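You operate a simulated robot arm through the tools that you are given. There is no shell and no other tool.

You run a simulated robot arm. Do the job below in one go: nothing can be reset, and whatever is moved stays where it is left.

TASK
Run the stack back out, stand it on the orange table and wind the guides to 290 mm.
Fine: one press of the white button, hood shut; wind only once the stack stands on the table; red guide lever loose to wind, locked after. Set down upright: small blanks.
Where things are to end (x, y in the base frame): small blanks within 60 mm of [720, -1010].

The check looks at the end state, three seconds after you hand in, the way a careful person would. Anything else that was tipped, shoved, dropped, spilled or broken makes it a failure.

THE ROBOT
A 7-joint arm with a two-finger parallel gripper, fixed in place. Base frame: the origin is on the floor under the middle of its stand, x ahead of it, y to its left, z up. Units: mm, degrees, N and s.
It reaches about 1524 mm from its shoulder. Its first joint turns from -149.0 to 149.0 degrees. Payload 3.5 kg.
Tool frame: the origin (TCP) lies between the finger pads and is the grasp point; the fingertips stand 23 mm ahead of it; z points along the fingers, y is the line along which they close. Largest opening 94 mm; finger width 38, thickness 10; the body of the gripper, 54 by 96 mm, starts 39 mm behind the TCP.
Orientation is told as [roll, pitch, yaw] about the base's x, y, z axes, in that order, counted from this pose: with the fingers straight down and closing along the base's y, the tool's x points along the base's -x, its y along +y and its z along -z.

THE INTERFACE
- The arm moves only by the tool servo_tool. Its argument "steps" is a list that holds one entry, the list of rows, each a list of 7 numbers: the shift along the tool's x, y, z in units of 30 mm (1.0 is 30 mm), then the turn, a rotation vector about the tool's x, y, z in units of 8 degrees (1.0 is 8 degrees), then the closure, from 0 (fully open) to 1 (shut). In form: [[[tx, ty, tz, ax, ay, az, jaw], ...]]. A call has 1 to 20 rows; each row shifts and turns the commanded pose from where the row before left it, along the tool's axes as they then stand. A call with a number of a shift or a turn outside -1 to 1 is refused whole. Each row takes 0.2 s and may step no farther than 50 mm and 8.6 degrees from the row before; otherwise, or with a gripper value out of range, the whole call is refused. Where a pose cannot be reached the arm comes as near as it can. A force on the tool above 90 N (or 10 N above the force at the start of the call, whichever is more), or a blocked arm, ends the call early, and 0.2 s more pass. The fingers move at their own pace (about 153 mm/s each) and stop on an object; they squeeze with about 29 N. The grip force told is the motor's: it shows also when the fingers shut on nothing. Time passes only in rows, and 0.2 s behind the last, so rows that do not move let the fingers close. The reply holds the time, the measured pose of the TCP, the force on the tool along the base axes, the opening and the grip force, in the units named above and with some noise, with the torque about the TCP (base axes, N m) and any sound that the robot's microphone picked up.
- Cameras (640 x 400 px; columns grow to the right, rows downward): "scene" is fixed at [219.2, -650.7, 1509]; the picture's right is [-0.98, 0.17, 0.00], its down [0.16, 0.91, -0.39] and it looks along [-0.07, -0.38, -0.92] (base axes); focal length 214 px, centre (320, 200). "wrist" rides on the gripper at [86, 16, -75] in the tool frame; the picture's right is [-0.18, 0.98, 0.00], its down [-0.58, -0.11, -0.81] and it looks along [-0.79, -0.15, 0.59] (tool axes); focal length 243 px, centre (320, 200). There is no depth. A picture from a camera that has moved, and an enlarged one, comes with that camera's place and axes in the base frame and with its lens.
- camera(camera): a new picture of that camera. It takes no simulated time.
- inspect(camera, box): a new picture of the part [left, top, right, bottom] of that camera's present view, enlarged. It takes no simulated time.
- sign_off(): hands the job in; it is judged then, once.

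Nothing tells you positions but the pictures and the camera data. Unless the task says otherwise, let go and move clear before handing in.

The tools are called after "Request:" as a command line: name --argument value ..., lists and objects as JSON in quotes. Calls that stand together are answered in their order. servo_tool: Moves the arm, as the interface text tells. Its arguments: {"type":"object","properties":{"steps":{"type":"array"}},"required":["steps"]} The other tools are called the same way: camera (camera) takes a picture; inspect (camera, box) takes an enlarged picture of a part of a camera's view; sign_off () hands the job in.

At the start:

```text
t: 0.0
tcp_pos: [395.3, -727.3, 1054.1]
tool_rot: [-0.1, 0.1, -0.1]
ft_force: [-0.4, -0.7, 0.3]
wrist_torque: [-0.02, 0.0, 0.0]
opening: 94.0
finger_force: 0.0
```

scene: 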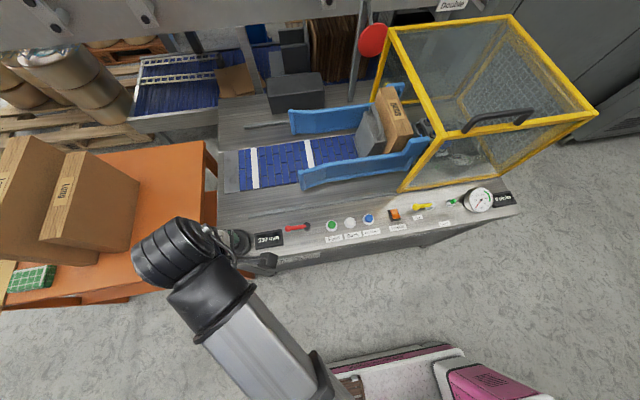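
wrist: 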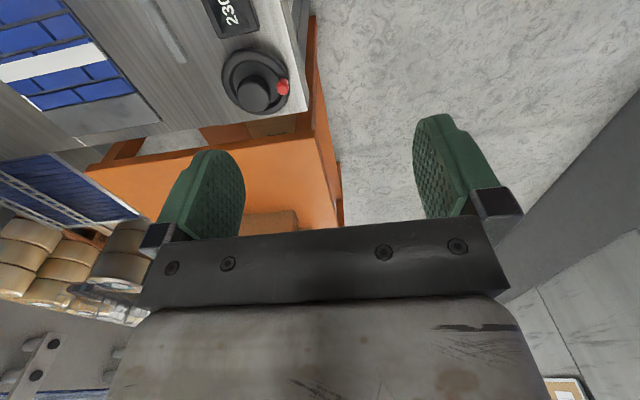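

I see a machine with a yellow-framed hood, a blue roller bed with blue guides, a stack (grey/brown) near the hood, a control panel with buttons and an orange table at the image's left. I'll look closer before moving anything.

Request:
inspect --camera "scene" --box '[220, 180, 380, 280]'

Request:
inspect --camera "scene" --box '[370, 170, 530, 270]'

Request:
inspect --camera "scene" --box '[220, 80, 460, 230]'

Request:
inspect --camera "scene" --box '[360, 0, 640, 200]'

Request:
inspect --camera "scene" --box '[0, 120, 240, 320]'

```text
4.00 times, centred on (300, 230) of scene
camera zoom: at [219.2, -650.7, 1509.0], right [-0.98, 0.17, 0.0], down [0.16, 0.91, -0.39], along [-0.07, -0.38, -0.92], focal length 858 px, centre (400, 80)
```

zoom: 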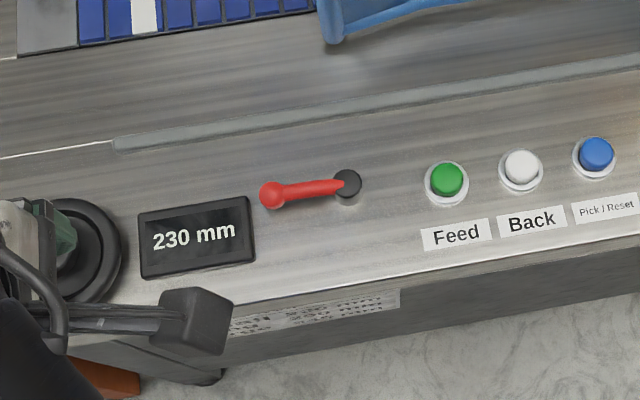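

```text
4.00 times, centred on (450, 220) of scene
camera zoom: at [219.2, -650.7, 1509.0], right [-0.98, 0.17, 0.0], down [0.16, 0.91, -0.39], along [-0.07, -0.38, -0.92], focal length 858 px, centre (-200, 120)
```

zoom: 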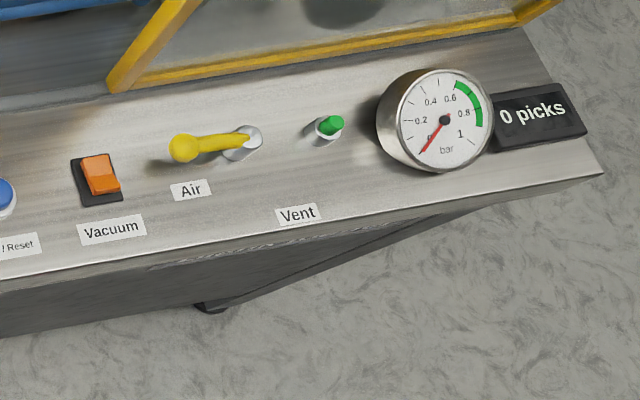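

```text
2.67 times, centred on (340, 155) of scene
camera zoom: at [219.2, -650.7, 1509.0], right [-0.98, 0.17, 0.0], down [0.16, 0.91, -0.39], along [-0.07, -0.38, -0.92], focal length 572 px, centre (267, 320)
```

zoom: 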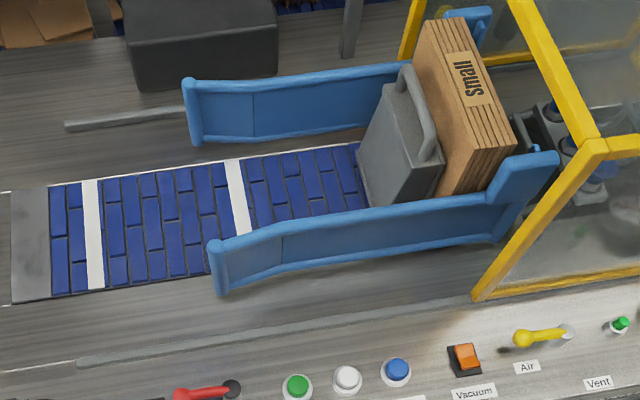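

```text
2.00 times, centred on (500, 100) of scene
camera zoom: at [219.2, -650.7, 1509.0], right [-0.98, 0.17, 0.0], down [0.16, 0.91, -0.39], along [-0.07, -0.38, -0.92], focal length 429 px, centre (-40, 400)
```

zoom: 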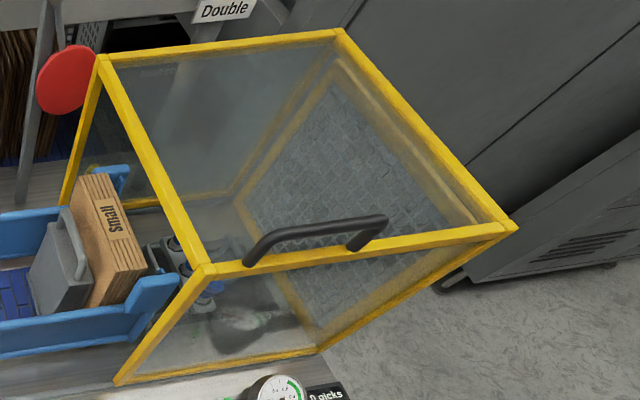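

```text
2.00 times, centred on (120, 220) of scene
camera zoom: at [219.2, -650.7, 1509.0], right [-0.98, 0.17, 0.0], down [0.16, 0.91, -0.39], along [-0.07, -0.38, -0.92], focal length 429 px, centre (720, 160)
```

zoom: 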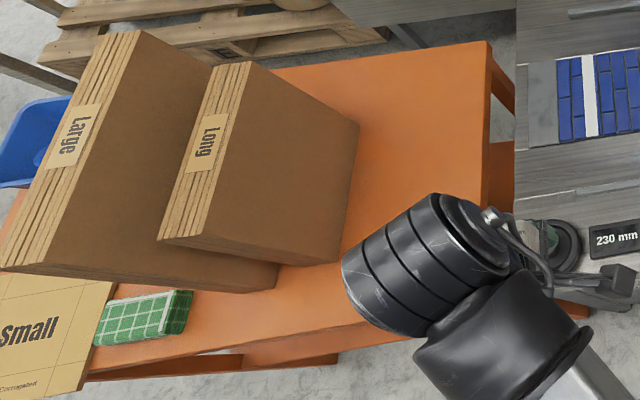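

The white "Back" button, red guide lever (by the 230 mm display) and handwheel (partly behind my gripper) are on the front panel; the "Small" stack stands between the guides with a grey pusher next to it, and the hood looks shut. I'll turn the wrist by 90° so its camera looks at the machine, to triangulate places.

Request:
servo_tool --steps '[[[0, 0, -0.5, 0, 0, 1, 0], [0, 0, -0.5, 0, 0, 1, 0], [0, 0, -0.5, 0, 0, 1, 0], [0, 0, -0.5, 0, 0, 1, 0], [0, 0, 0, 0, 0, 1, 0], [0, 0, 0, 0, 0, 1, 0], [0, 0, 0, 0, 0, 1, 0], [0, 0, 0, 0, 0, 1, 0], [0, 0, 0, 0, 0, 1, 0], [0, 0, 0, 0, 0, 1, 0], [0, 0, 0, 0, 0, 1, 0], [0, 0, 0, 0, 0, 0.25, 0], [0, 0, 0, 0, 0, 0, 0]]]'

```text
t: 0.9
tcp_pos: [394.0, -729.6, 1100.6]
tool_rot: [-0.5, -0.1, -22.6]
ft_force: [-15.6, -16.3, -4.7]
wrist_torque: [1.27, -1.86, 2.21]
opening: 93.9
finger_force: 0.0
stopped in row 4: the force on the tool passed its limit at 130 N (the readings are from after the stop); the commanded pose is now the measured one
```

The call stopped on a force reading, although I only turned and raised. I'll look to see what I touched.

Request:
camera --camera "scene"

Request:
camera --camera "wrist"

Request:
inspect --camera "scene" --box '[100, 190, 340, 340]'

```text
taken
```

scene: 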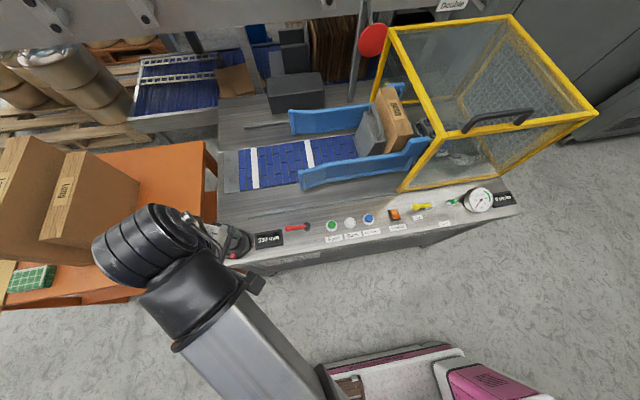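

```text
taken
camera wrist: at [322.1, -681.2, 1174.8], right [0.55, 0.84, -0.01], down [0.5, -0.32, 0.81], along [0.67, -0.45, -0.59], focal length 243 px, centre (320, 200)
```

wrist: 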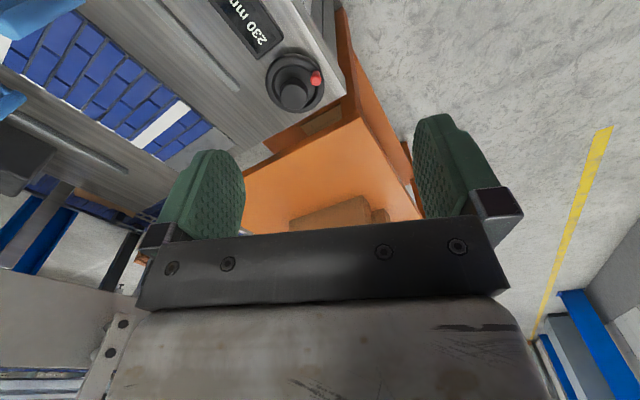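

```text
2.67 times, centred on (220, 265) of scene
camera zoom: at [219.2, -650.7, 1509.0], right [-0.98, 0.17, 0.0], down [0.16, 0.91, -0.39], along [-0.07, -0.38, -0.92], focal length 572 px, centre (587, 27)
```

zoom: 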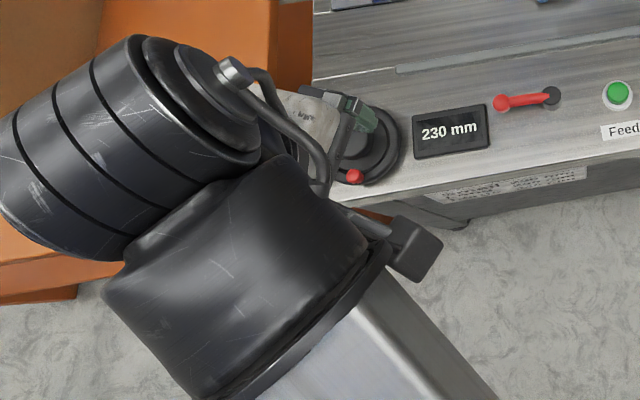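

The torque matches a push on the camera bracket by my own forearm as the wrist turned this way, so nothing of the scene was touched. I'll turn back to yaw 0, then move toward -x for a second viewpoint over the panel.

Request:
servo_tool --steps '[[[0, 0, 0, 0, 0, -0.8, 0], [0, 0, 0, 0, 0, -1, 0], [0, 0, 0, 0, 0, -1, 0], [0, 0, 0, 0, 0, 0, 0]]]'

```text
t: 1.9
tcp_pos: [394.5, -730.1, 1101.7]
tool_rot: [-0.4, 0.2, -0.3]
ft_force: [-0.1, -0.5, 0.1]
wrist_torque: [-0.01, -0.01, -0.01]
opening: 94.1
finger_force: 0.1
```

Free again at yaw 0. Now I move over toward x≈100, staying in front of the machine and above it, to view the panel.

Request:
servo_tool --steps '[[[1, 0.3, 0, 0, 0, 0, 0], [1, 0.3, 0, 0, 0, 0, 0], [1, 0.3, 0, 0, 0, 0, 0], [1, 0.3, 0, 0, 0, 0, 0], [1, 0.3, 0, 0, 0, 0, 0], [1, 0.3, 0, 0, 0, 0, 0], [1, 0.3, 0, 0, 0, 0, 0], [1, 0.3, 0, 0, 0, 0, 0], [1, 0.3, 0, 0, 0, 0, 0], [1, 0.3, 0, 0, 0, 0, 0], [0, 0, 0, 0, 0, 0, 0]]]'

Request:
camera --camera "wrist"

Request:
camera --camera "scene"

```text
t: 4.3
tcp_pos: [97.9, -647.2, 1074.4]
tool_rot: [-1.1, -0.1, -0.4]
ft_force: [0.0, 0.1, 0.4]
wrist_torque: [-0.01, -0.01, 0.03]
opening: 94.1
finger_force: 0.1
out of reach, approached as far as the arm can: row 7, 8, 9, 10
```

```text
taken
camera wrist: at [12.8, -630.4, 1149.1], right [0.19, 0.98, -0.02], down [0.58, -0.1, 0.81], along [0.79, -0.17, -0.59], focal length 243 px, centre (320, 200)
```

wrist: 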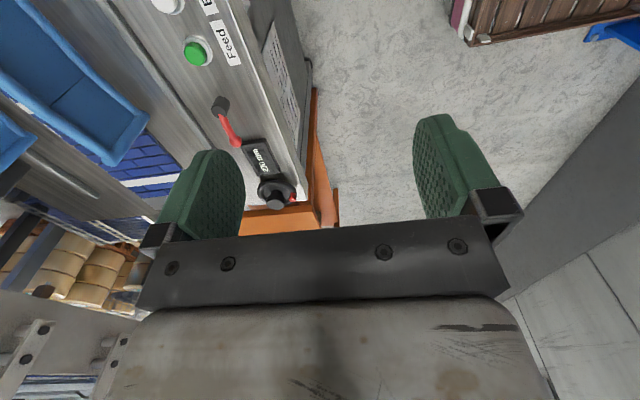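

```text
taken
```

scene: 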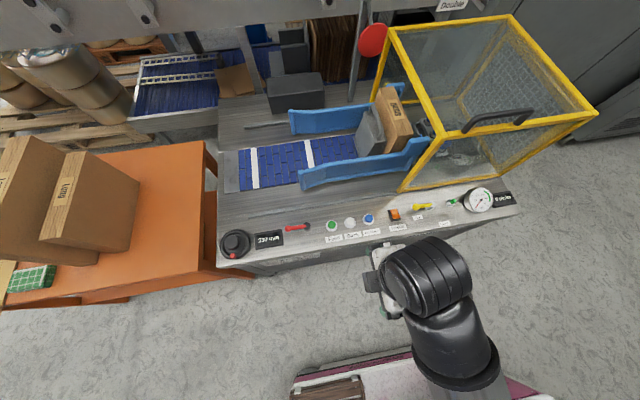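

The handwheel is now in full view in both cameras. I'll zoom in on the panel pieces for triangulation.

Request:
inspect --camera "scene" --box '[215, 210, 311, 270]'

Request:
inspect --camera "scene" --box '[310, 190, 406, 250]'

Request:
inspect --camera "wrist" --box '[140, 0, 332, 120]'

Request:
inspect --camera "wrist" --box '[200, 90, 328, 220]'

Request:
inspect --camera "scene" --box '[330, 70, 458, 150]'

```text
6.67 times, centred on (263, 240) of scene
camera zoom: at [219.2, -650.7, 1509.0], right [-0.98, 0.17, 0.0], down [0.16, 0.91, -0.39], along [-0.07, -0.38, -0.92], focal length 1430 px, centre (700, -67)
```

zoom: 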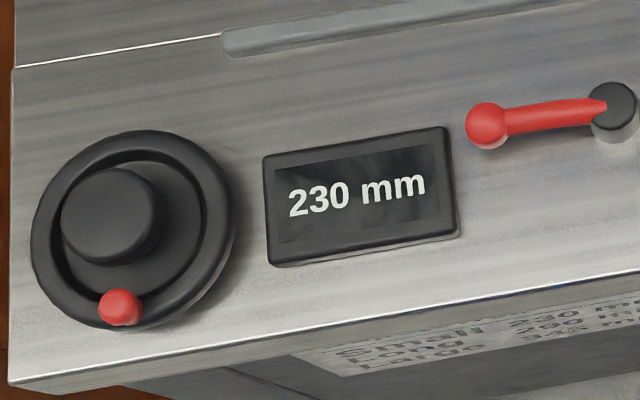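

```text
6.67 times, centred on (358, 220) of scene
camera zoom: at [219.2, -650.7, 1509.0], right [-0.98, 0.17, 0.0], down [0.16, 0.91, -0.39], along [-0.07, -0.38, -0.92], focal length 1430 px, centre (67, 67)
```

zoom: 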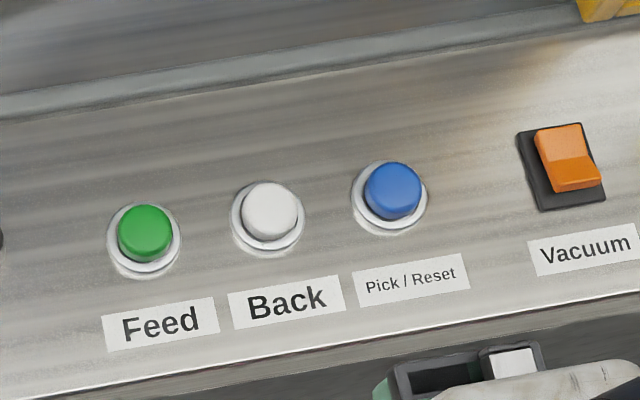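

```text
3.33 times, centred on (236, 60) of wrist
camera zoom: at [12.8, -630.4, 1149.1], right [0.19, 0.98, -0.02], down [0.58, -0.1, 0.81], along [0.79, -0.17, -0.59], focal length 809 px, centre (600, 667)
```

zoom: 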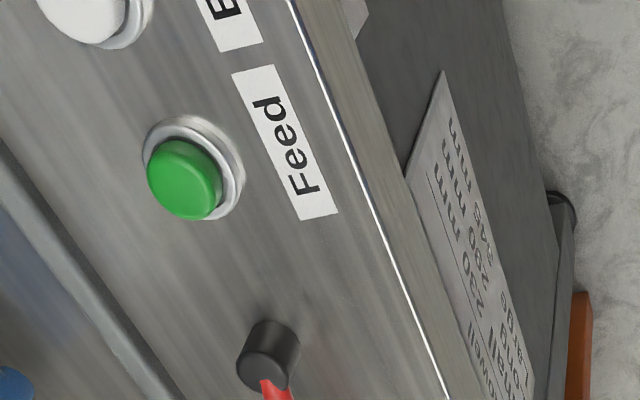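

```text
3.08 times, centred on (264, 155) of wrist
camera zoom: at [12.8, -630.4, 1149.1], right [0.19, 0.98, -0.02], down [0.58, -0.1, 0.81], along [0.79, -0.17, -0.59], focal length 746 px, centre (492, 338)
```

zoom: 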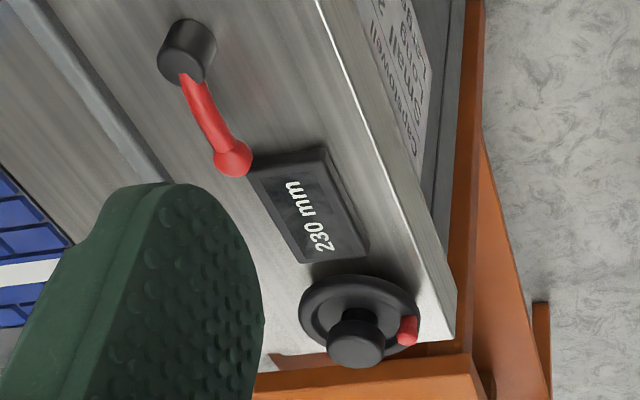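

```text
5.00 times, centred on (394, 110) of scene
camera zoom: at [219.2, -650.7, 1509.0], right [-0.98, 0.17, 0.0], down [0.16, 0.91, -0.39], along [-0.07, -0.38, -0.92], focal length 1072 px, centre (-50, 650)
```

zoom: 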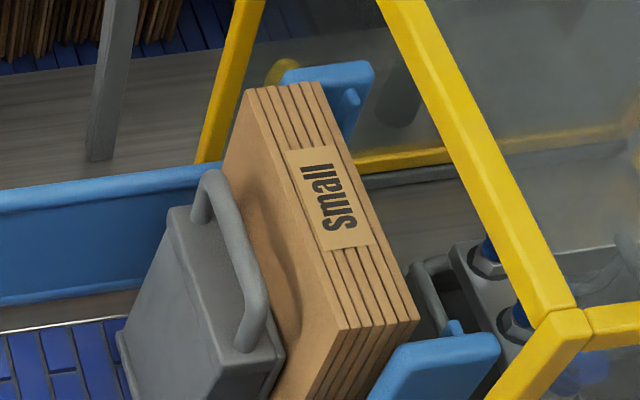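

Triangulated: white button top ≈ (71, -858, 759), handwheel hub top ≈ (490, -850, 783), hood standing down on the deck (shut), stack around x≈-110, y≈-1120. Next I close the fingers and go above the white button.

Request:
servo_tool --steps '[[[0.1, -1, 0.7, 0, 0, 0, 1], [0.1, -1, 0.8, 0, 0, 0, 1], [0.1, -1, 0.9, 0, 0, 0, 1], [0.1, -1, 0.9, 0, 0, 0, 1], [0.1, -1, 0.9, 0, 0, 0, 1], [0.1, -1, 0.9, 0, 0, 0, 1], [0.1, -1, 0.9, 0, 0, 0, 1], [0, 0, 0, 0, 0, 0, 1]]]'

Request:
camera --camera "wrist"

Request:
camera --camera "scene"

```text
t: 6.1
tcp_pos: [74.7, -859.6, 894.5]
tool_rot: [-0.5, 0.1, -0.4]
ft_force: [-0.8, 0.8, -0.5]
wrist_torque: [-0.03, 0.0, -0.01]
opening: 0.0
finger_force: 29.0
```

```text
taken
camera wrist: at [-10.1, -843.3, 969.7], right [0.19, 0.98, -0.01], down [0.58, -0.11, 0.81], along [0.79, -0.16, -0.59], focal length 243 px, centre (320, 200)
```

wrist: 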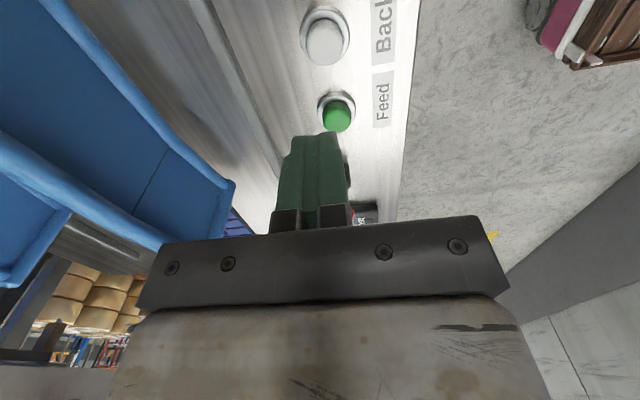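

```text
taken
```

scene: 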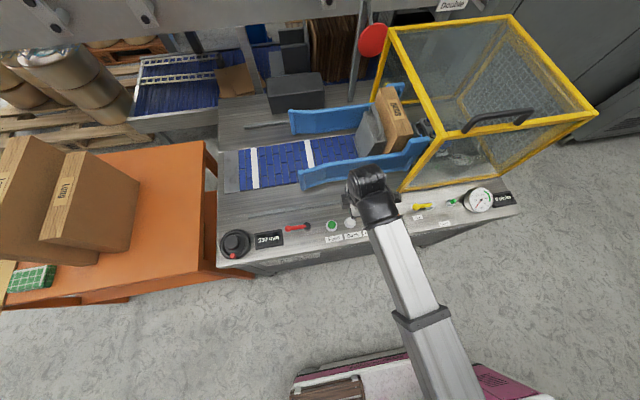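

The closed fingers are above the white button, a few millimetres off. I'll correct by about 5 mm in x and lower to some 20 mm above the cap.

Request:
servo_tool --steps '[[[0.17, 0.07, 1, 0, 0, 0, 1], [0, 0, 1, 0, 0, 0, 1], [0, 0, 1, 0, 0, 0, 1], [0, 0, 0, 0, 0, 0, 1]]]'

Request:
inspect --camera "wrist" --box '[220, 0, 420, 130]'

Request:
inspect --camera "scene" --box '[310, 180, 406, 240]'

```text
t: 7.1
tcp_pos: [70.7, -859.6, 806.1]
tool_rot: [-0.6, 0.1, -0.3]
ft_force: [-0.6, 0.7, -0.1]
wrist_torque: [0.04, -0.03, 0.01]
opening: 0.0
finger_force: 28.7
```

```text
3.08 times, centred on (320, 65) of wrist
camera zoom: at [-13.6, -843.5, 880.9], right [0.19, 0.98, -0.01], down [0.58, -0.11, 0.81], along [0.79, -0.16, -0.59], focal length 746 px, centre (320, 615)
```

zoom: 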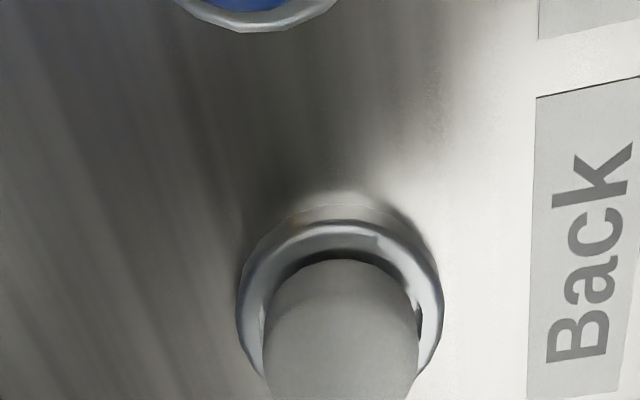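

```text
6.67 times, centred on (358, 210) of scene
camera zoom: at [219.2, -650.7, 1509.0], right [-0.98, 0.17, 0.0], down [0.16, 0.91, -0.39], along [-0.07, -0.38, -0.92], focal length 1430 px, centre (67, 133)
```

zoom: 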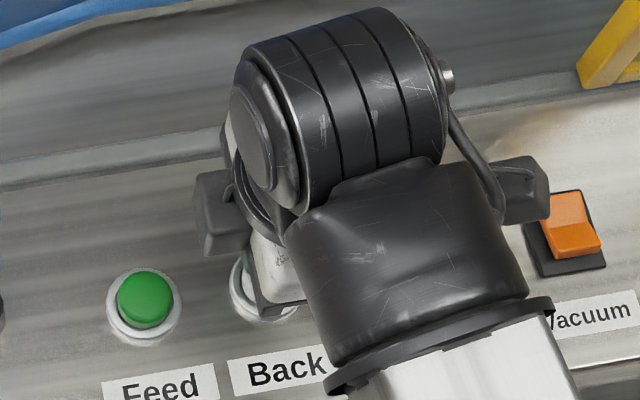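

The tip is about 20 mm above the button. I'll check the alignment of fingertip and cap in the full wrist view.

Request:
inspect --camera "wrist" --box '[220, 60, 420, 190]'

```text
3.08 times, centred on (320, 125) of wrist
camera zoom: at [-13.6, -843.5, 880.9], right [0.19, 0.98, -0.01], down [0.58, -0.11, 0.81], along [0.79, -0.16, -0.59], focal length 746 px, centre (320, 431)
```

zoom: 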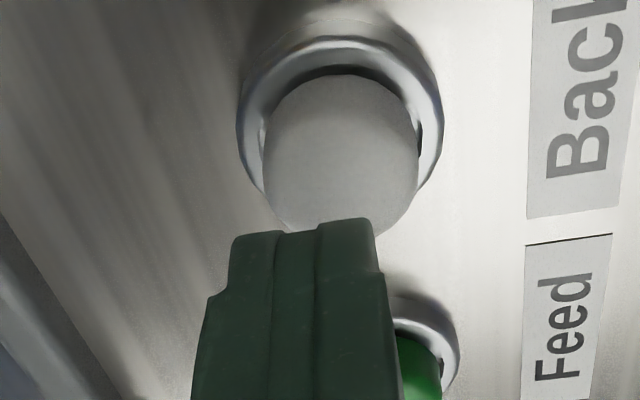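

Alignment is good (within ~2 mm). I'll lower carefully until just touching the white cap.

Request:
servo_tool --steps '[[[0.03, 0.06, 0.25, 0, 0, 0, 1], [0, 0, 0.25, 0, 0, 0, 1], [0, 0, 0.15, 0, 0, 0, 1], [0, 0, 0, 0, 0, 0, 1]]]'

```text
t: 8.1
tcp_pos: [69.4, -858.5, 787.7]
tool_rot: [-0.4, 0.1, -0.3]
ft_force: [0.1, 1.2, 0.4]
wrist_torque: [-0.01, 0.04, -0.03]
opening: 0.0
finger_force: 28.9
```

No contact yet at tip height ≈765. I'll continue down in 3 mm steps, pressing the button.

Request:
servo_tool --steps '[[[0, 0, 0.1, 0, 0, 0, 1], [0, 0, 0.1, 0, 0, 0, 1], [0, 0, 0.1, 0, 0, 0, 1]]]'

```text
t: 8.9
tcp_pos: [69.0, -859.2, 778.3]
tool_rot: [-0.5, 0.0, -0.4]
ft_force: [1.8, -0.3, 3.9]
wrist_torque: [-0.02, -0.03, -0.02]
opening: 0.0
finger_force: 28.6
heard: click
```

I heard a click with light force – that's the one press. I'll raise straight up and look.

Request:
servo_tool --steps '[[[0, 0, -0.3, 0, 0, 0, 1], [0, 0, -1, 0, 0, 0, 1], [0, 0, -1, 0, 0, 0, 1], [0, 0, 0, 0, 0, 0, 1]]]'

Request:
camera --camera "scene"

```text
t: 9.9
tcp_pos: [70.0, -857.0, 848.0]
tool_rot: [-0.5, 0.1, -0.4]
ft_force: [0.6, 0.7, -0.1]
wrist_torque: [0.0, 0.03, 0.0]
opening: 0.0
finger_force: 28.6
```

```text
taken
```

scene: 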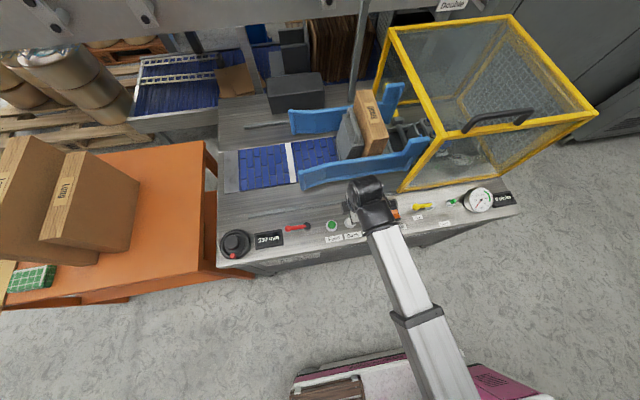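

The belt is running and the stack is coming out. I'll rise clear and let it finish.

Request:
servo_tool --steps '[[[0, 0.3, -1, 0, 0, 0, 0], [0, 0.3, -1, 0, 0, 0, 0], [0, 0.3, -1, 0, 0, 0, 0], [0, 0.3, -1, 0, 0, 0, 0], [0, 0.3, -1, 0, 0, 0, 0], [0, 0, 0, 0, 0, 0, 0], [0, 0, 0, 0, 0, 0, 0], [0, 0, 0, 0, 0, 0, 0], [0, 0, 0, 0, 0, 0, 0], [0, 0, 0, 0, 0, 0, 0]]]'

Request:
camera --camera "scene"

```text
t: 12.1
tcp_pos: [69.4, -809.3, 999.1]
tool_rot: [-0.5, 0.2, -0.4]
ft_force: [0.1, -0.1, -0.1]
wrist_torque: [0.01, 0.0, -0.02]
opening: 93.9
finger_force: 0.0
```

```text
taken
```

scene: 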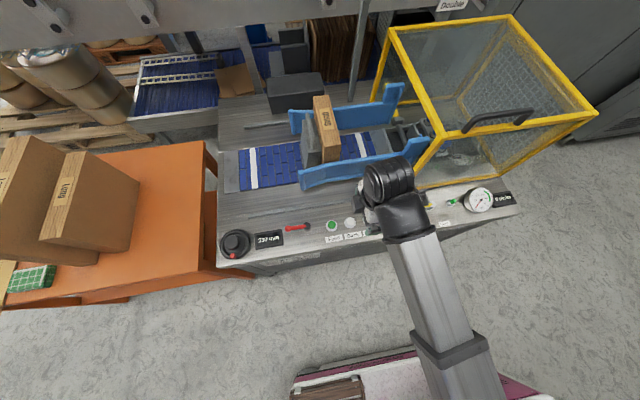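

The stack is still travelling toward the outfeed end. I'll wait a little longer.

Request:
servo_tool --steps '[[[0, 0, 0, 0, 0, 0, 0], [0, 0, 0, 0, 0, 0, 0], [0, 0, 0, 0, 0, 0, 0], [0, 0, 0, 0, 0, 0, 0], [0, 0, 0, 0, 0, 0, 0], [0, 0, 0, 0, 0, 0, 0], [0, 0, 0, 0, 0, 0, 0], [0, 0, 0, 0, 0, 0, 0], [0, 0, 0, 0, 0, 0, 0], [0, 0, 0, 0, 0, 0, 0]]]'

Request:
camera --camera "scene"

Request:
camera --camera "wrist"

```text
t: 14.3
tcp_pos: [69.4, -807.9, 999.2]
tool_rot: [-0.5, 0.1, -0.4]
ft_force: [0.2, -0.4, 0.4]
wrist_torque: [-0.01, 0.0, -0.03]
opening: 93.9
finger_force: 0.1
```

```text
taken
```

scene: 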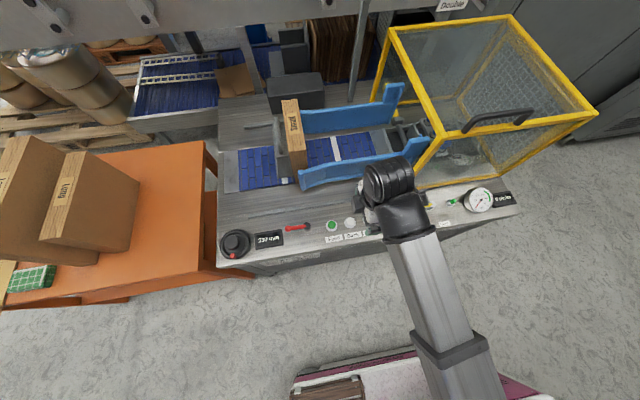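

```text
taken
camera wrist: at [-15.7, -791.5, 1073.6], right [0.19, 0.98, -0.01], down [0.58, -0.11, 0.81], along [0.79, -0.16, -0.59], focal length 243 px, centre (320, 200)
```

wrist: 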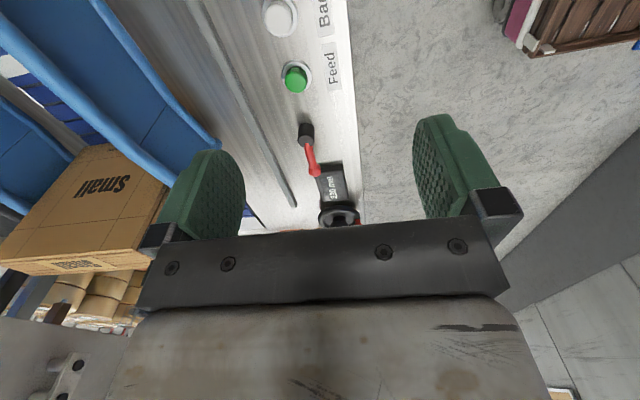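

The stack is near the guide ends; I'll check whether it's still moving.

Request:
servo_tool --steps '[[[0, 0, 0, 0, 0, 0, 0], [0, 0, 0, 0, 0, 0, 0], [0, 0, 0, 0, 0, 0, 0], [0, 0, 0, 0, 0, 0, 0], [0, 0, 0, 0, 0, 0, 0], [0, 0, 0, 0, 0, 0, 0], [0, 0, 0, 0, 0, 0, 0], [0, 0, 0, 0, 0, 0, 0], [0, 0, 0, 0, 0, 0, 0], [0, 0, 0, 0, 0, 0, 0]]]'

Request:
inspect --camera "scene" --box '[220, 70, 412, 190]'

Request:
camera --camera "scene"

```text
t: 16.5
tcp_pos: [69.3, -809.5, 998.9]
tool_rot: [-0.6, 0.2, -0.4]
ft_force: [0.5, 0.4, 0.0]
wrist_torque: [-0.02, 0.01, -0.03]
opening: 94.0
finger_force: 0.2
```

```text
3.33 times, centred on (316, 130) of scene
camera zoom: at [219.2, -650.7, 1509.0], right [-0.98, 0.17, 0.0], down [0.16, 0.91, -0.39], along [-0.07, -0.38, -0.92], focal length 715 px, centre (333, 433)
```

zoom: 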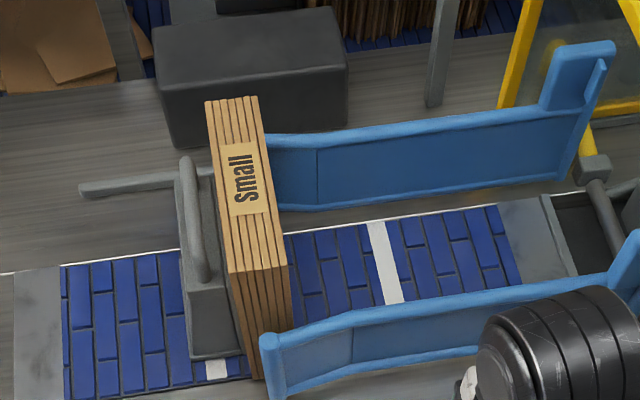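

```text
taken
```

scene: 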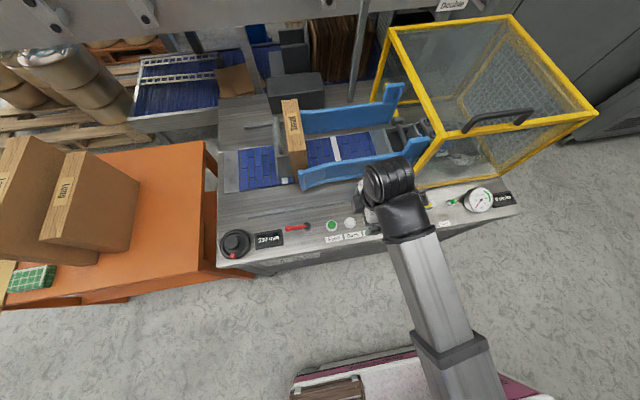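

The stack has stopped with its outer side facing the grey block. I'll zoom in with the wrist camera for the stack's height.

Request:
inspect --camera "wrist" --box '[0, 120, 240, 290]'

Request:
inspect --camera "scene" --box '[250, 80, 346, 190]'

```text
2.35 times, centred on (120, 205) of wrist
camera zoom: at [-15.7, -791.5, 1073.6], right [0.19, 0.98, -0.01], down [0.58, -0.11, 0.81], along [0.79, -0.16, -0.59], focal length 571 px, centre (791, 188)
```

zoom: 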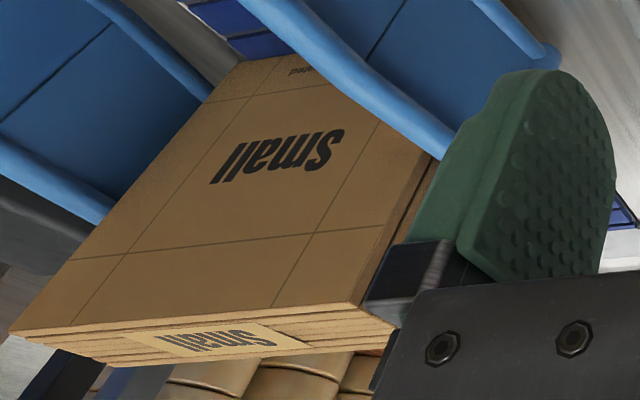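

```text
3.64 times, centred on (298, 135) of scene
camera zoom: at [219.2, -650.7, 1509.0], right [-0.98, 0.17, 0.0], down [0.16, 0.91, -0.39], along [-0.07, -0.38, -0.92], focal length 780 px, centre (400, 436)
```

zoom: 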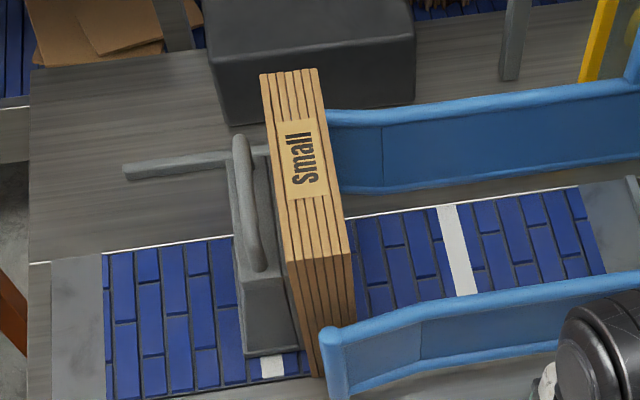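

The stack now stands at about x 191–243, y -1052…-1267, top z≈960, with the grey block (lower, handle on top) on its +x side. Before I reach over the bed, I check the overhead rail and the handle clearance.

Request:
inspect --camera "scene" --box '[0, 0, 480, 60]'

Request:
inspect --camera "scene" --box '[262, 90, 326, 180]'

Request:
inspect --camera "wrist" --box '[0, 200, 160, 400]'

```text
1.33 times, centred on (240, 30) of scene
camera zoom: at [219.2, -650.7, 1509.0], right [-0.98, 0.17, 0.0], down [0.16, 0.91, -0.39], along [-0.07, -0.38, -0.92], focal length 286 px, centre (427, 427)
```

zoom: 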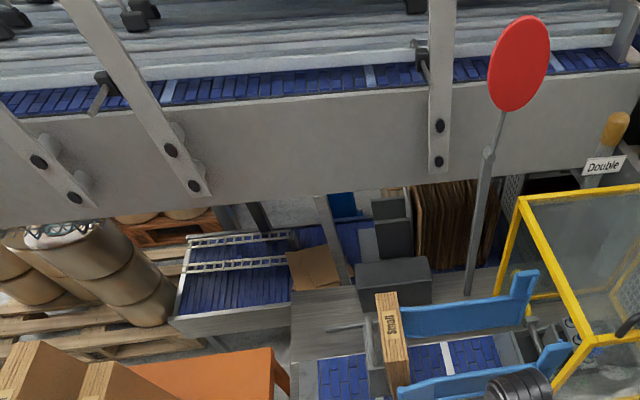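

```text
4.44 times, centred on (294, 135) of scene
camera zoom: at [219.2, -650.7, 1509.0], right [-0.98, 0.17, 0.0], down [0.16, 0.91, -0.39], along [-0.07, -0.38, -0.92], focal length 953 px, centre (436, 489)
```

zoom: 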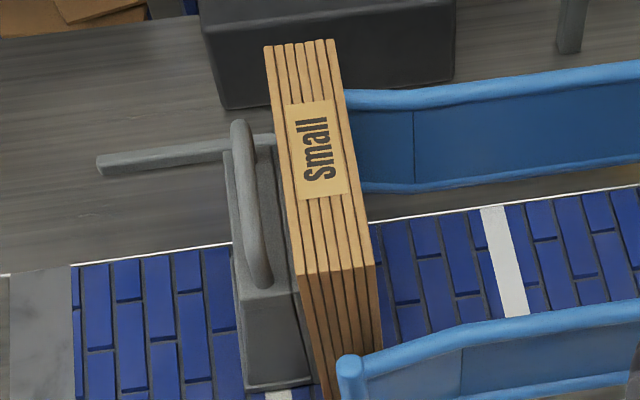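

```text
2.00 times, centred on (80, 300) of wrist
camera zoom: at [-15.7, -791.5, 1073.6], right [0.19, 0.98, -0.01], down [0.58, -0.11, 0.81], along [0.79, -0.16, -0.59], focal length 485 px, centre (800, 0)
```

zoom: 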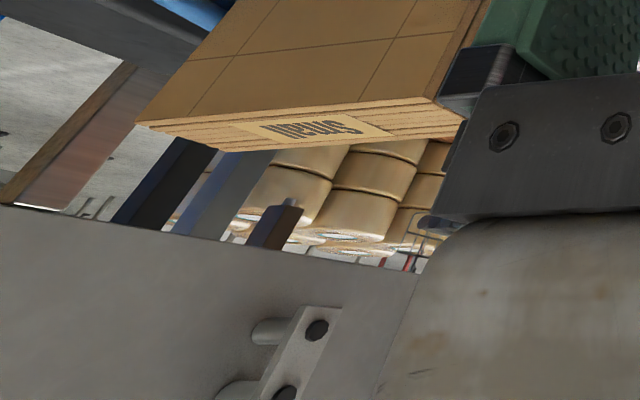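

The overhead beam is far behind (y≈-1630), so the space above the bed is free. I'll go toward the stack at height 1080, fingers open, then turn the wrist the other way (+90°) so the fingers close along x.

Request:
servo_tool --steps '[[[-0.7, -0.7, -0.4, 0, 0, 0, 0], [-0.7, -0.9, -0.4, 0, 0, 0, 0], [-0.7, -0.9, -0.4, 0, 0, 0, 0], [-0.7, -0.9, -0.4, 0, 0, 0, 0], [-0.7, -0.9, -0.4, 0, 0, 0, 0], [-0.7, -0.9, -0.4, 0, 0, 0, 0], [-0.7, -0.9, -0.4, 0, 0, 0, 0], [0, 0, 0, 0, 0, -0.5, 0], [0, 0, 0, 0, 0, -0.8, 0], [0, 0, 0, 0, 0, -0.8, 0], [0, 0, 0, 0, 0, -0.8, 0], [0, 0, 0, 0, 0, 0, 0]]]'

Request:
camera --camera "scene"

```text
t: 19.1
tcp_pos: [217.2, -994.2, 1081.7]
tool_rot: [-0.4, 0.3, 22.7]
ft_force: [-0.4, 0.3, 0.3]
wrist_torque: [0.0, 0.02, 0.02]
opening: 93.8
finger_force: 0.1
```

```text
taken
```

scene: 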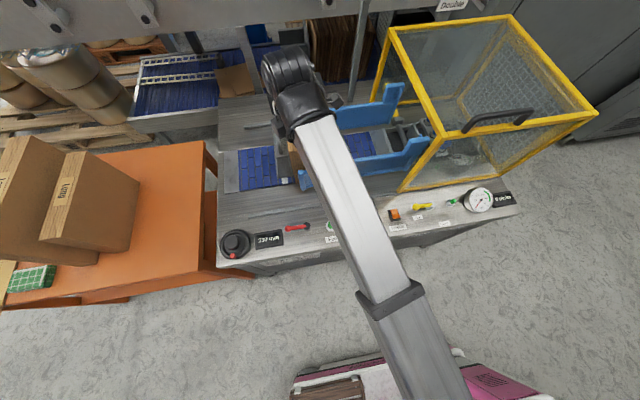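

Turning this way is free so far. I'll continue to yaw +90.

Request:
servo_tool --steps '[[[0, 0, 0, 0, 0, -0.9, 0], [0, 0, 0, 0, 0, -0.9, 0], [0, 0, 0, 0, 0, -0.9, 0], [0, 0, 0, 0, 0, -0.9, 0], [0, 0, 0, 0, 0, -0.9, 0], [0, 0, 0, 0, 0, -0.9, 0], [0, 0, 0, 0, 0, -0.9, 0], [0, 0, 0, 0, 0, -0.9, 0], [0, 0, 0, 0, 0, -0.9, 0], [0, 0, 0, 0, 0, -0.31, 0], [0, 0, 0, 0, 0, 0, 0]]]'

Request:
camera --camera "wrist"

```text
t: 21.5
tcp_pos: [215.3, -995.5, 1082.4]
tool_rot: [0.1, 0.5, 90.1]
ft_force: [-0.3, -0.2, -0.2]
wrist_torque: [0.01, -0.01, -0.03]
opening: 94.2
finger_force: 0.0
```

```text
taken
camera wrist: at [201.3, -1080.8, 1158.1], right [-0.98, 0.18, 0.0], down [0.11, 0.59, 0.8], along [0.15, 0.79, -0.6], focal length 243 px, centre (320, 200)
```

wrist: 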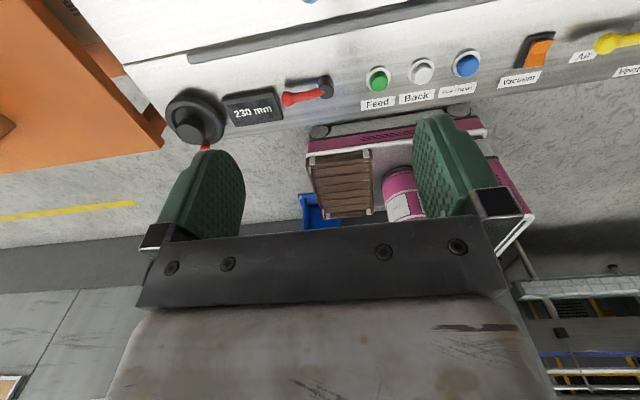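

Yaw +90 reached without contact. Now I move over the stack (y≈-1159) at this height and look.

Request:
servo_tool --steps '[[[0.9, 0, 0, 0, 0, 0, 0], [0.9, 0, 0, 0, 0, 0, 0], [0.9, 0, 0, 0, 0, 0, 0], [0.9, 0, 0, 0, 0, 0, 0], [0.9, 0, 0, 0, 0, 0, 0], [0.9, 0, 0, 0, 0, 0, 0], [0, 0, 0, 0, 0, 0, 0]]]'

Request:
camera --camera "wrist"

Request:
camera --camera "scene"

```text
t: 23.1
tcp_pos: [215.5, -1158.3, 1082.9]
tool_rot: [0.2, 0.5, 90.1]
ft_force: [0.4, 0.7, -0.9]
wrist_torque: [-0.01, 0.0, 0.02]
opening: 94.0
finger_force: 0.0
```

```text
taken
camera wrist: at [201.1, -1243.6, 1159.5], right [-0.98, 0.18, 0.0], down [0.11, 0.59, 0.8], along [0.15, 0.79, -0.6], focal length 243 px, centre (320, 200)
```

wrist: 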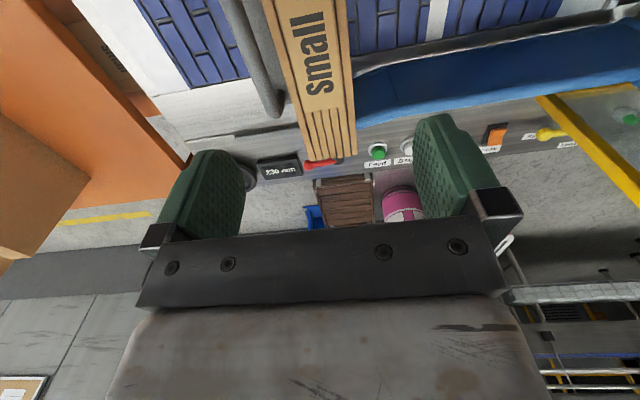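

```text
taken
```

scene: 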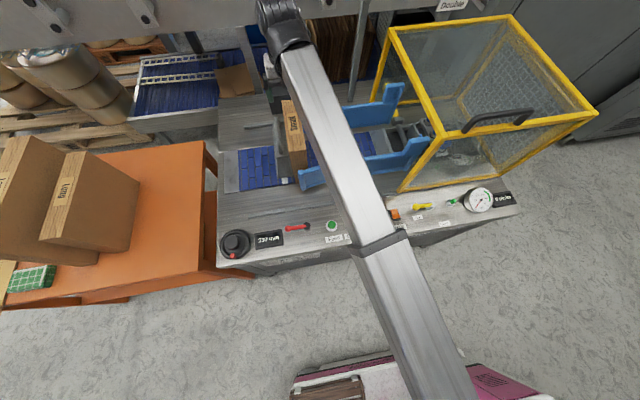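

Fingers are over the stack with room to spare. I zoom to measure stack edges and the handle of the grey block precisely.

Request:
inspect --camera "wrist" --box '[200, 0, 400, 170]'

```text
2.35 times, centred on (300, 85) of wrist
camera zoom: at [201.1, -1243.6, 1159.5], right [-0.98, 0.18, 0.0], down [0.11, 0.59, 0.8], along [0.15, 0.79, -0.6], focal length 571 px, centre (367, 471)
```

zoom: 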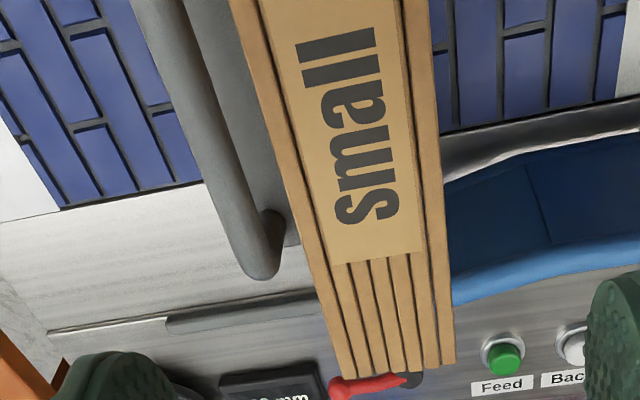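

Stack top is at z≈957, x≈192–248 (centre ≈220), y centre ≈-1160; the handle's top is near z≈912, so a shallow grip (tips at ≈918) stays above the handle. I'll set the opening to about 72 mm and lower to just above the stack for a check.

Request:
servo_tool --steps '[[[0.03, -0.13, 0.8, 0, 0, 0, 0.24], [0.02, 0, 0.8, 0, 0, 0, 0.24], [0, 0, 0.8, 0, 0, 0, 0.24], [0, 0, 0.7, 0, 0, 0, 0.24], [0, 0, 0, 0, 0, 0, 0.24]]]'

Request:
camera --camera "wrist"

Request:
camera --camera "scene"

```text
t: 24.3
tcp_pos: [220.4, -1160.2, 989.1]
tool_rot: [0.1, 0.5, 90.1]
ft_force: [-0.8, -0.3, 0.2]
wrist_torque: [-0.02, 0.01, 0.01]
opening: 71.5
finger_force: 0.1
```

```text
taken
camera wrist: at [205.4, -1245.5, 1065.1], right [-0.98, 0.18, 0.0], down [0.11, 0.59, 0.8], along [0.15, 0.79, -0.6], focal length 243 px, centre (320, 200)
```

wrist: 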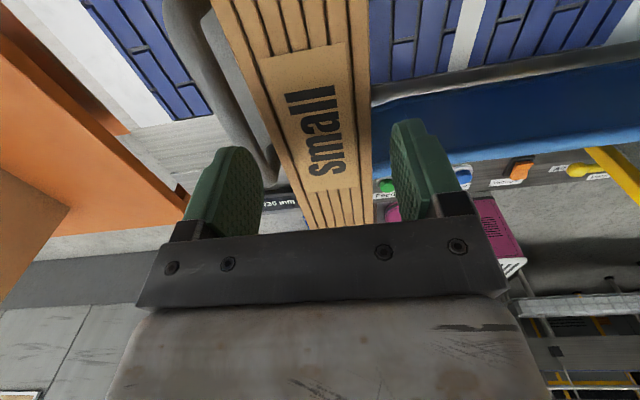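

```text
taken
```

scene: 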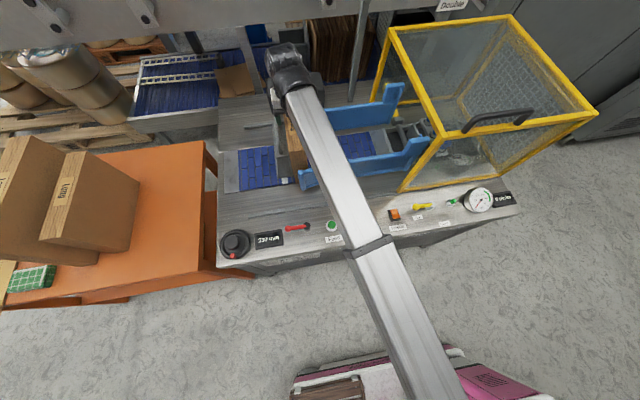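

Tips are just above the stack's top. I zoom to check the pad-to-stack gaps on both sides.

Request:
inspect --camera "wrist" --box '[170, 100, 490, 260]'

Request:
inspect --camera "wrist" --box '[140, 0, 400, 170]'

```text
2.00 times, centred on (330, 180) of wrist
camera zoom: at [205.4, -1245.5, 1065.1], right [-0.98, 0.18, 0.0], down [0.11, 0.59, 0.8], along [0.15, 0.79, -0.6], focal length 485 px, centre (300, 240)
```

zoom: 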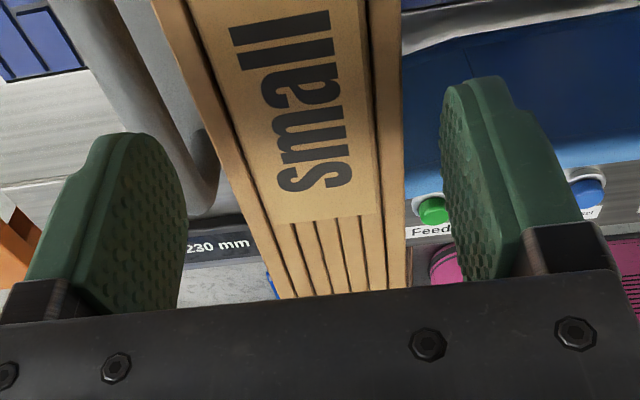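

```text
2.35 times, centred on (270, 85) of wrist
camera zoom: at [205.4, -1245.5, 1065.1], right [-0.98, 0.18, 0.0], down [0.11, 0.59, 0.8], along [0.15, 0.79, -0.6], focal length 571 px, centre (438, 471)
```

zoom: 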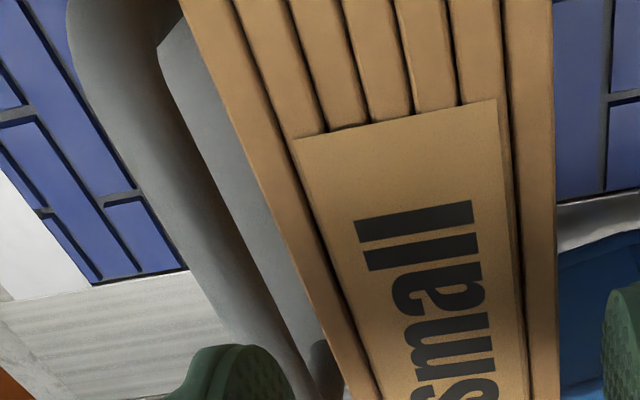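

The stack spans x≈193–247.5 with my TCP at 220.4: centred. I'll lower 48 mm so the tips come to z≈918, above the block's handle.

Request:
servo_tool --steps '[[[0, 0, 0.4, 0, 0, 0, 0.24], [0, 0, 0.4, 0, 0, 0, 0.24], [0, 0, 0.4, 0, 0, 0, 0.24], [0, 0, 0.4, 0, 0, 0, 0.24], [0, 0, 0, 0, 0, 0, 0.24]]]'

Request:
camera --camera "wrist"

Request:
inspect --camera "scene" --box '[240, 30, 368, 190]'

```text
t: 25.5
tcp_pos: [219.9, -1160.1, 943.7]
tool_rot: [0.1, 0.5, 90.0]
ft_force: [-0.3, 0.5, 0.8]
wrist_torque: [0.0, 0.01, 0.0]
opening: 71.6
finger_force: 0.0
```

```text
taken
camera wrist: at [205.5, -1245.0, 1018.9], right [-0.98, 0.18, 0.0], down [0.11, 0.59, 0.8], along [0.15, 0.79, -0.6], focal length 243 px, centre (320, 200)
```

wrist: 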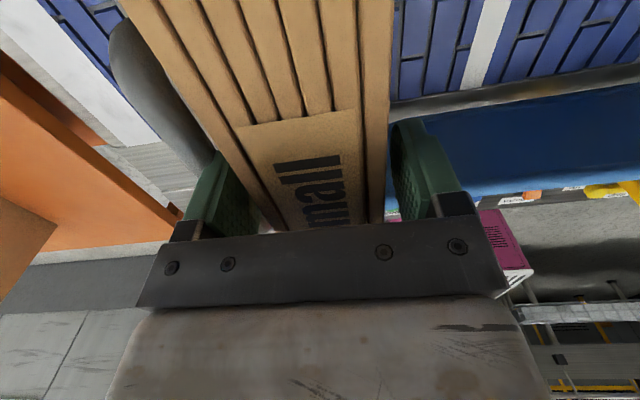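

```text
2.50 times, centred on (304, 110) of scene
camera zoom: at [219.2, -650.7, 1509.0], right [-0.98, 0.17, 0.0], down [0.16, 0.91, -0.39], along [-0.07, -0.38, -0.92], focal length 536 px, centre (360, 425)
```

zoom: 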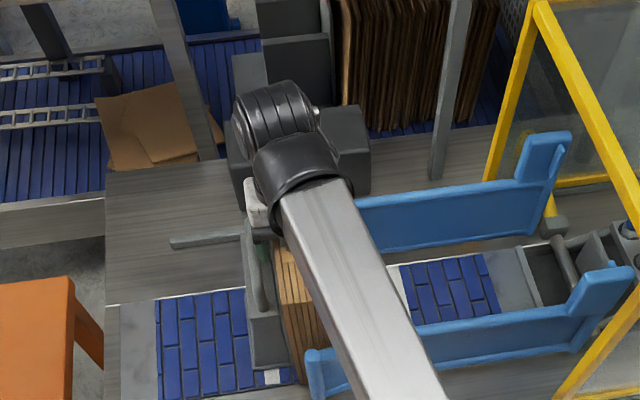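

No contact; the pads straddle the stack. I'll sink 3 mm more and close on the stack.

Request:
servo_tool --steps '[[[0, 0, 0.1, 0, 0, 0, 0.24], [0, 0, 0, 0, 0, 0, 0.36], [0, 0, 0, 0, 0, 0, 0.42], [0, 0, 0, 0, 0, 0, 1], [0, 0, 0, 0, 0, 0, 1], [0, 0, 0, 0, 0, 0, 1]]]'

Request:
camera --camera "wrist"

```text
t: 26.9
tcp_pos: [219.8, -1159.5, 939.6]
tool_rot: [0.1, 0.5, 90.0]
ft_force: [-2.2, -1.0, 1.1]
wrist_torque: [-0.19, 0.28, -0.05]
opening: 55.8
finger_force: 29.7
```

```text
taken
camera wrist: at [205.2, -1245.1, 1015.5], right [-0.98, 0.18, 0.0], down [0.11, 0.59, 0.8], along [0.15, 0.79, -0.6], focal length 243 px, centre (320, 200)
```

wrist: 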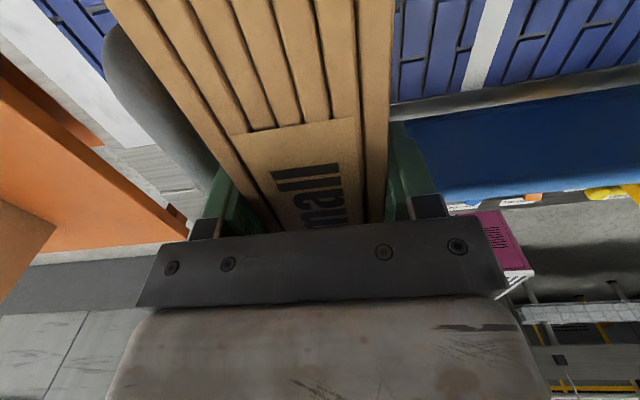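

Gripped at 55.8 mm with almost no side force. I'll lift gently and check the load.

Request:
servo_tool --steps '[[[0, 0, -0.2, 0, 0, 0, 1], [0, 0, -0.3, 0, 0, 0, 1], [0, 0, -0.3, 0, 0, 0, 1], [0, 0, -0.2, 0, 0, 0, 1], [0, 0, 0, 0, 0, 0, 1]]]'

Request:
camera --camera "wrist"

Request:
inspect --camera "scene" --box '[240, 30, 368, 190]'

```text
t: 28.1
tcp_pos: [220.6, -1160.1, 970.9]
tool_rot: [0.1, 0.4, 90.2]
ft_force: [0.2, -0.5, -3.7]
wrist_torque: [-0.05, 0.01, -0.01]
opening: 55.9
finger_force: 28.9
```

```text
taken
camera wrist: at [205.8, -1245.7, 1046.0], right [-0.98, 0.18, 0.0], down [0.11, 0.59, 0.8], along [0.15, 0.79, -0.6], focal length 243 px, centre (320, 200)
```

wrist: 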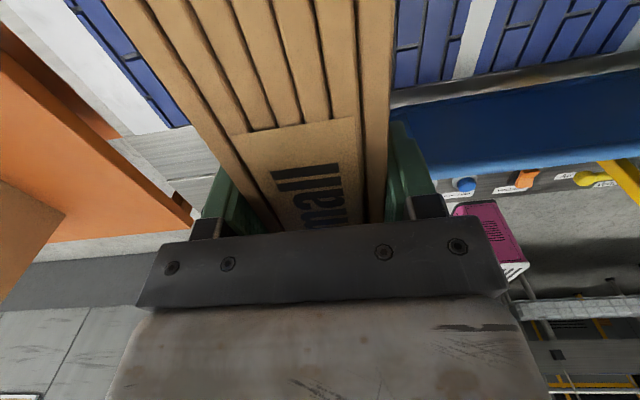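

```text
2.50 times, centred on (304, 110) of scene
camera zoom: at [219.2, -650.7, 1509.0], right [-0.98, 0.17, 0.0], down [0.16, 0.91, -0.39], along [-0.07, -0.38, -0.92], focal length 536 px, centre (360, 425)
```

zoom: 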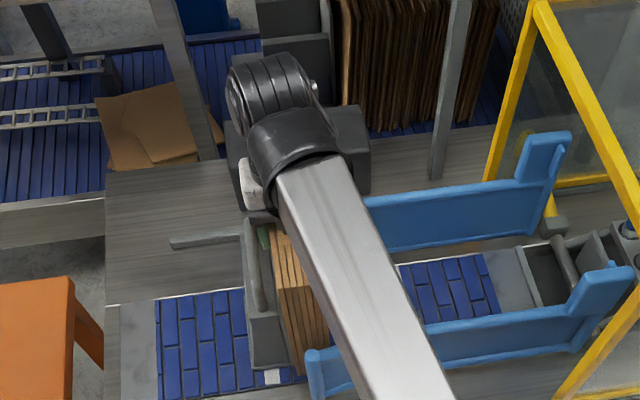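

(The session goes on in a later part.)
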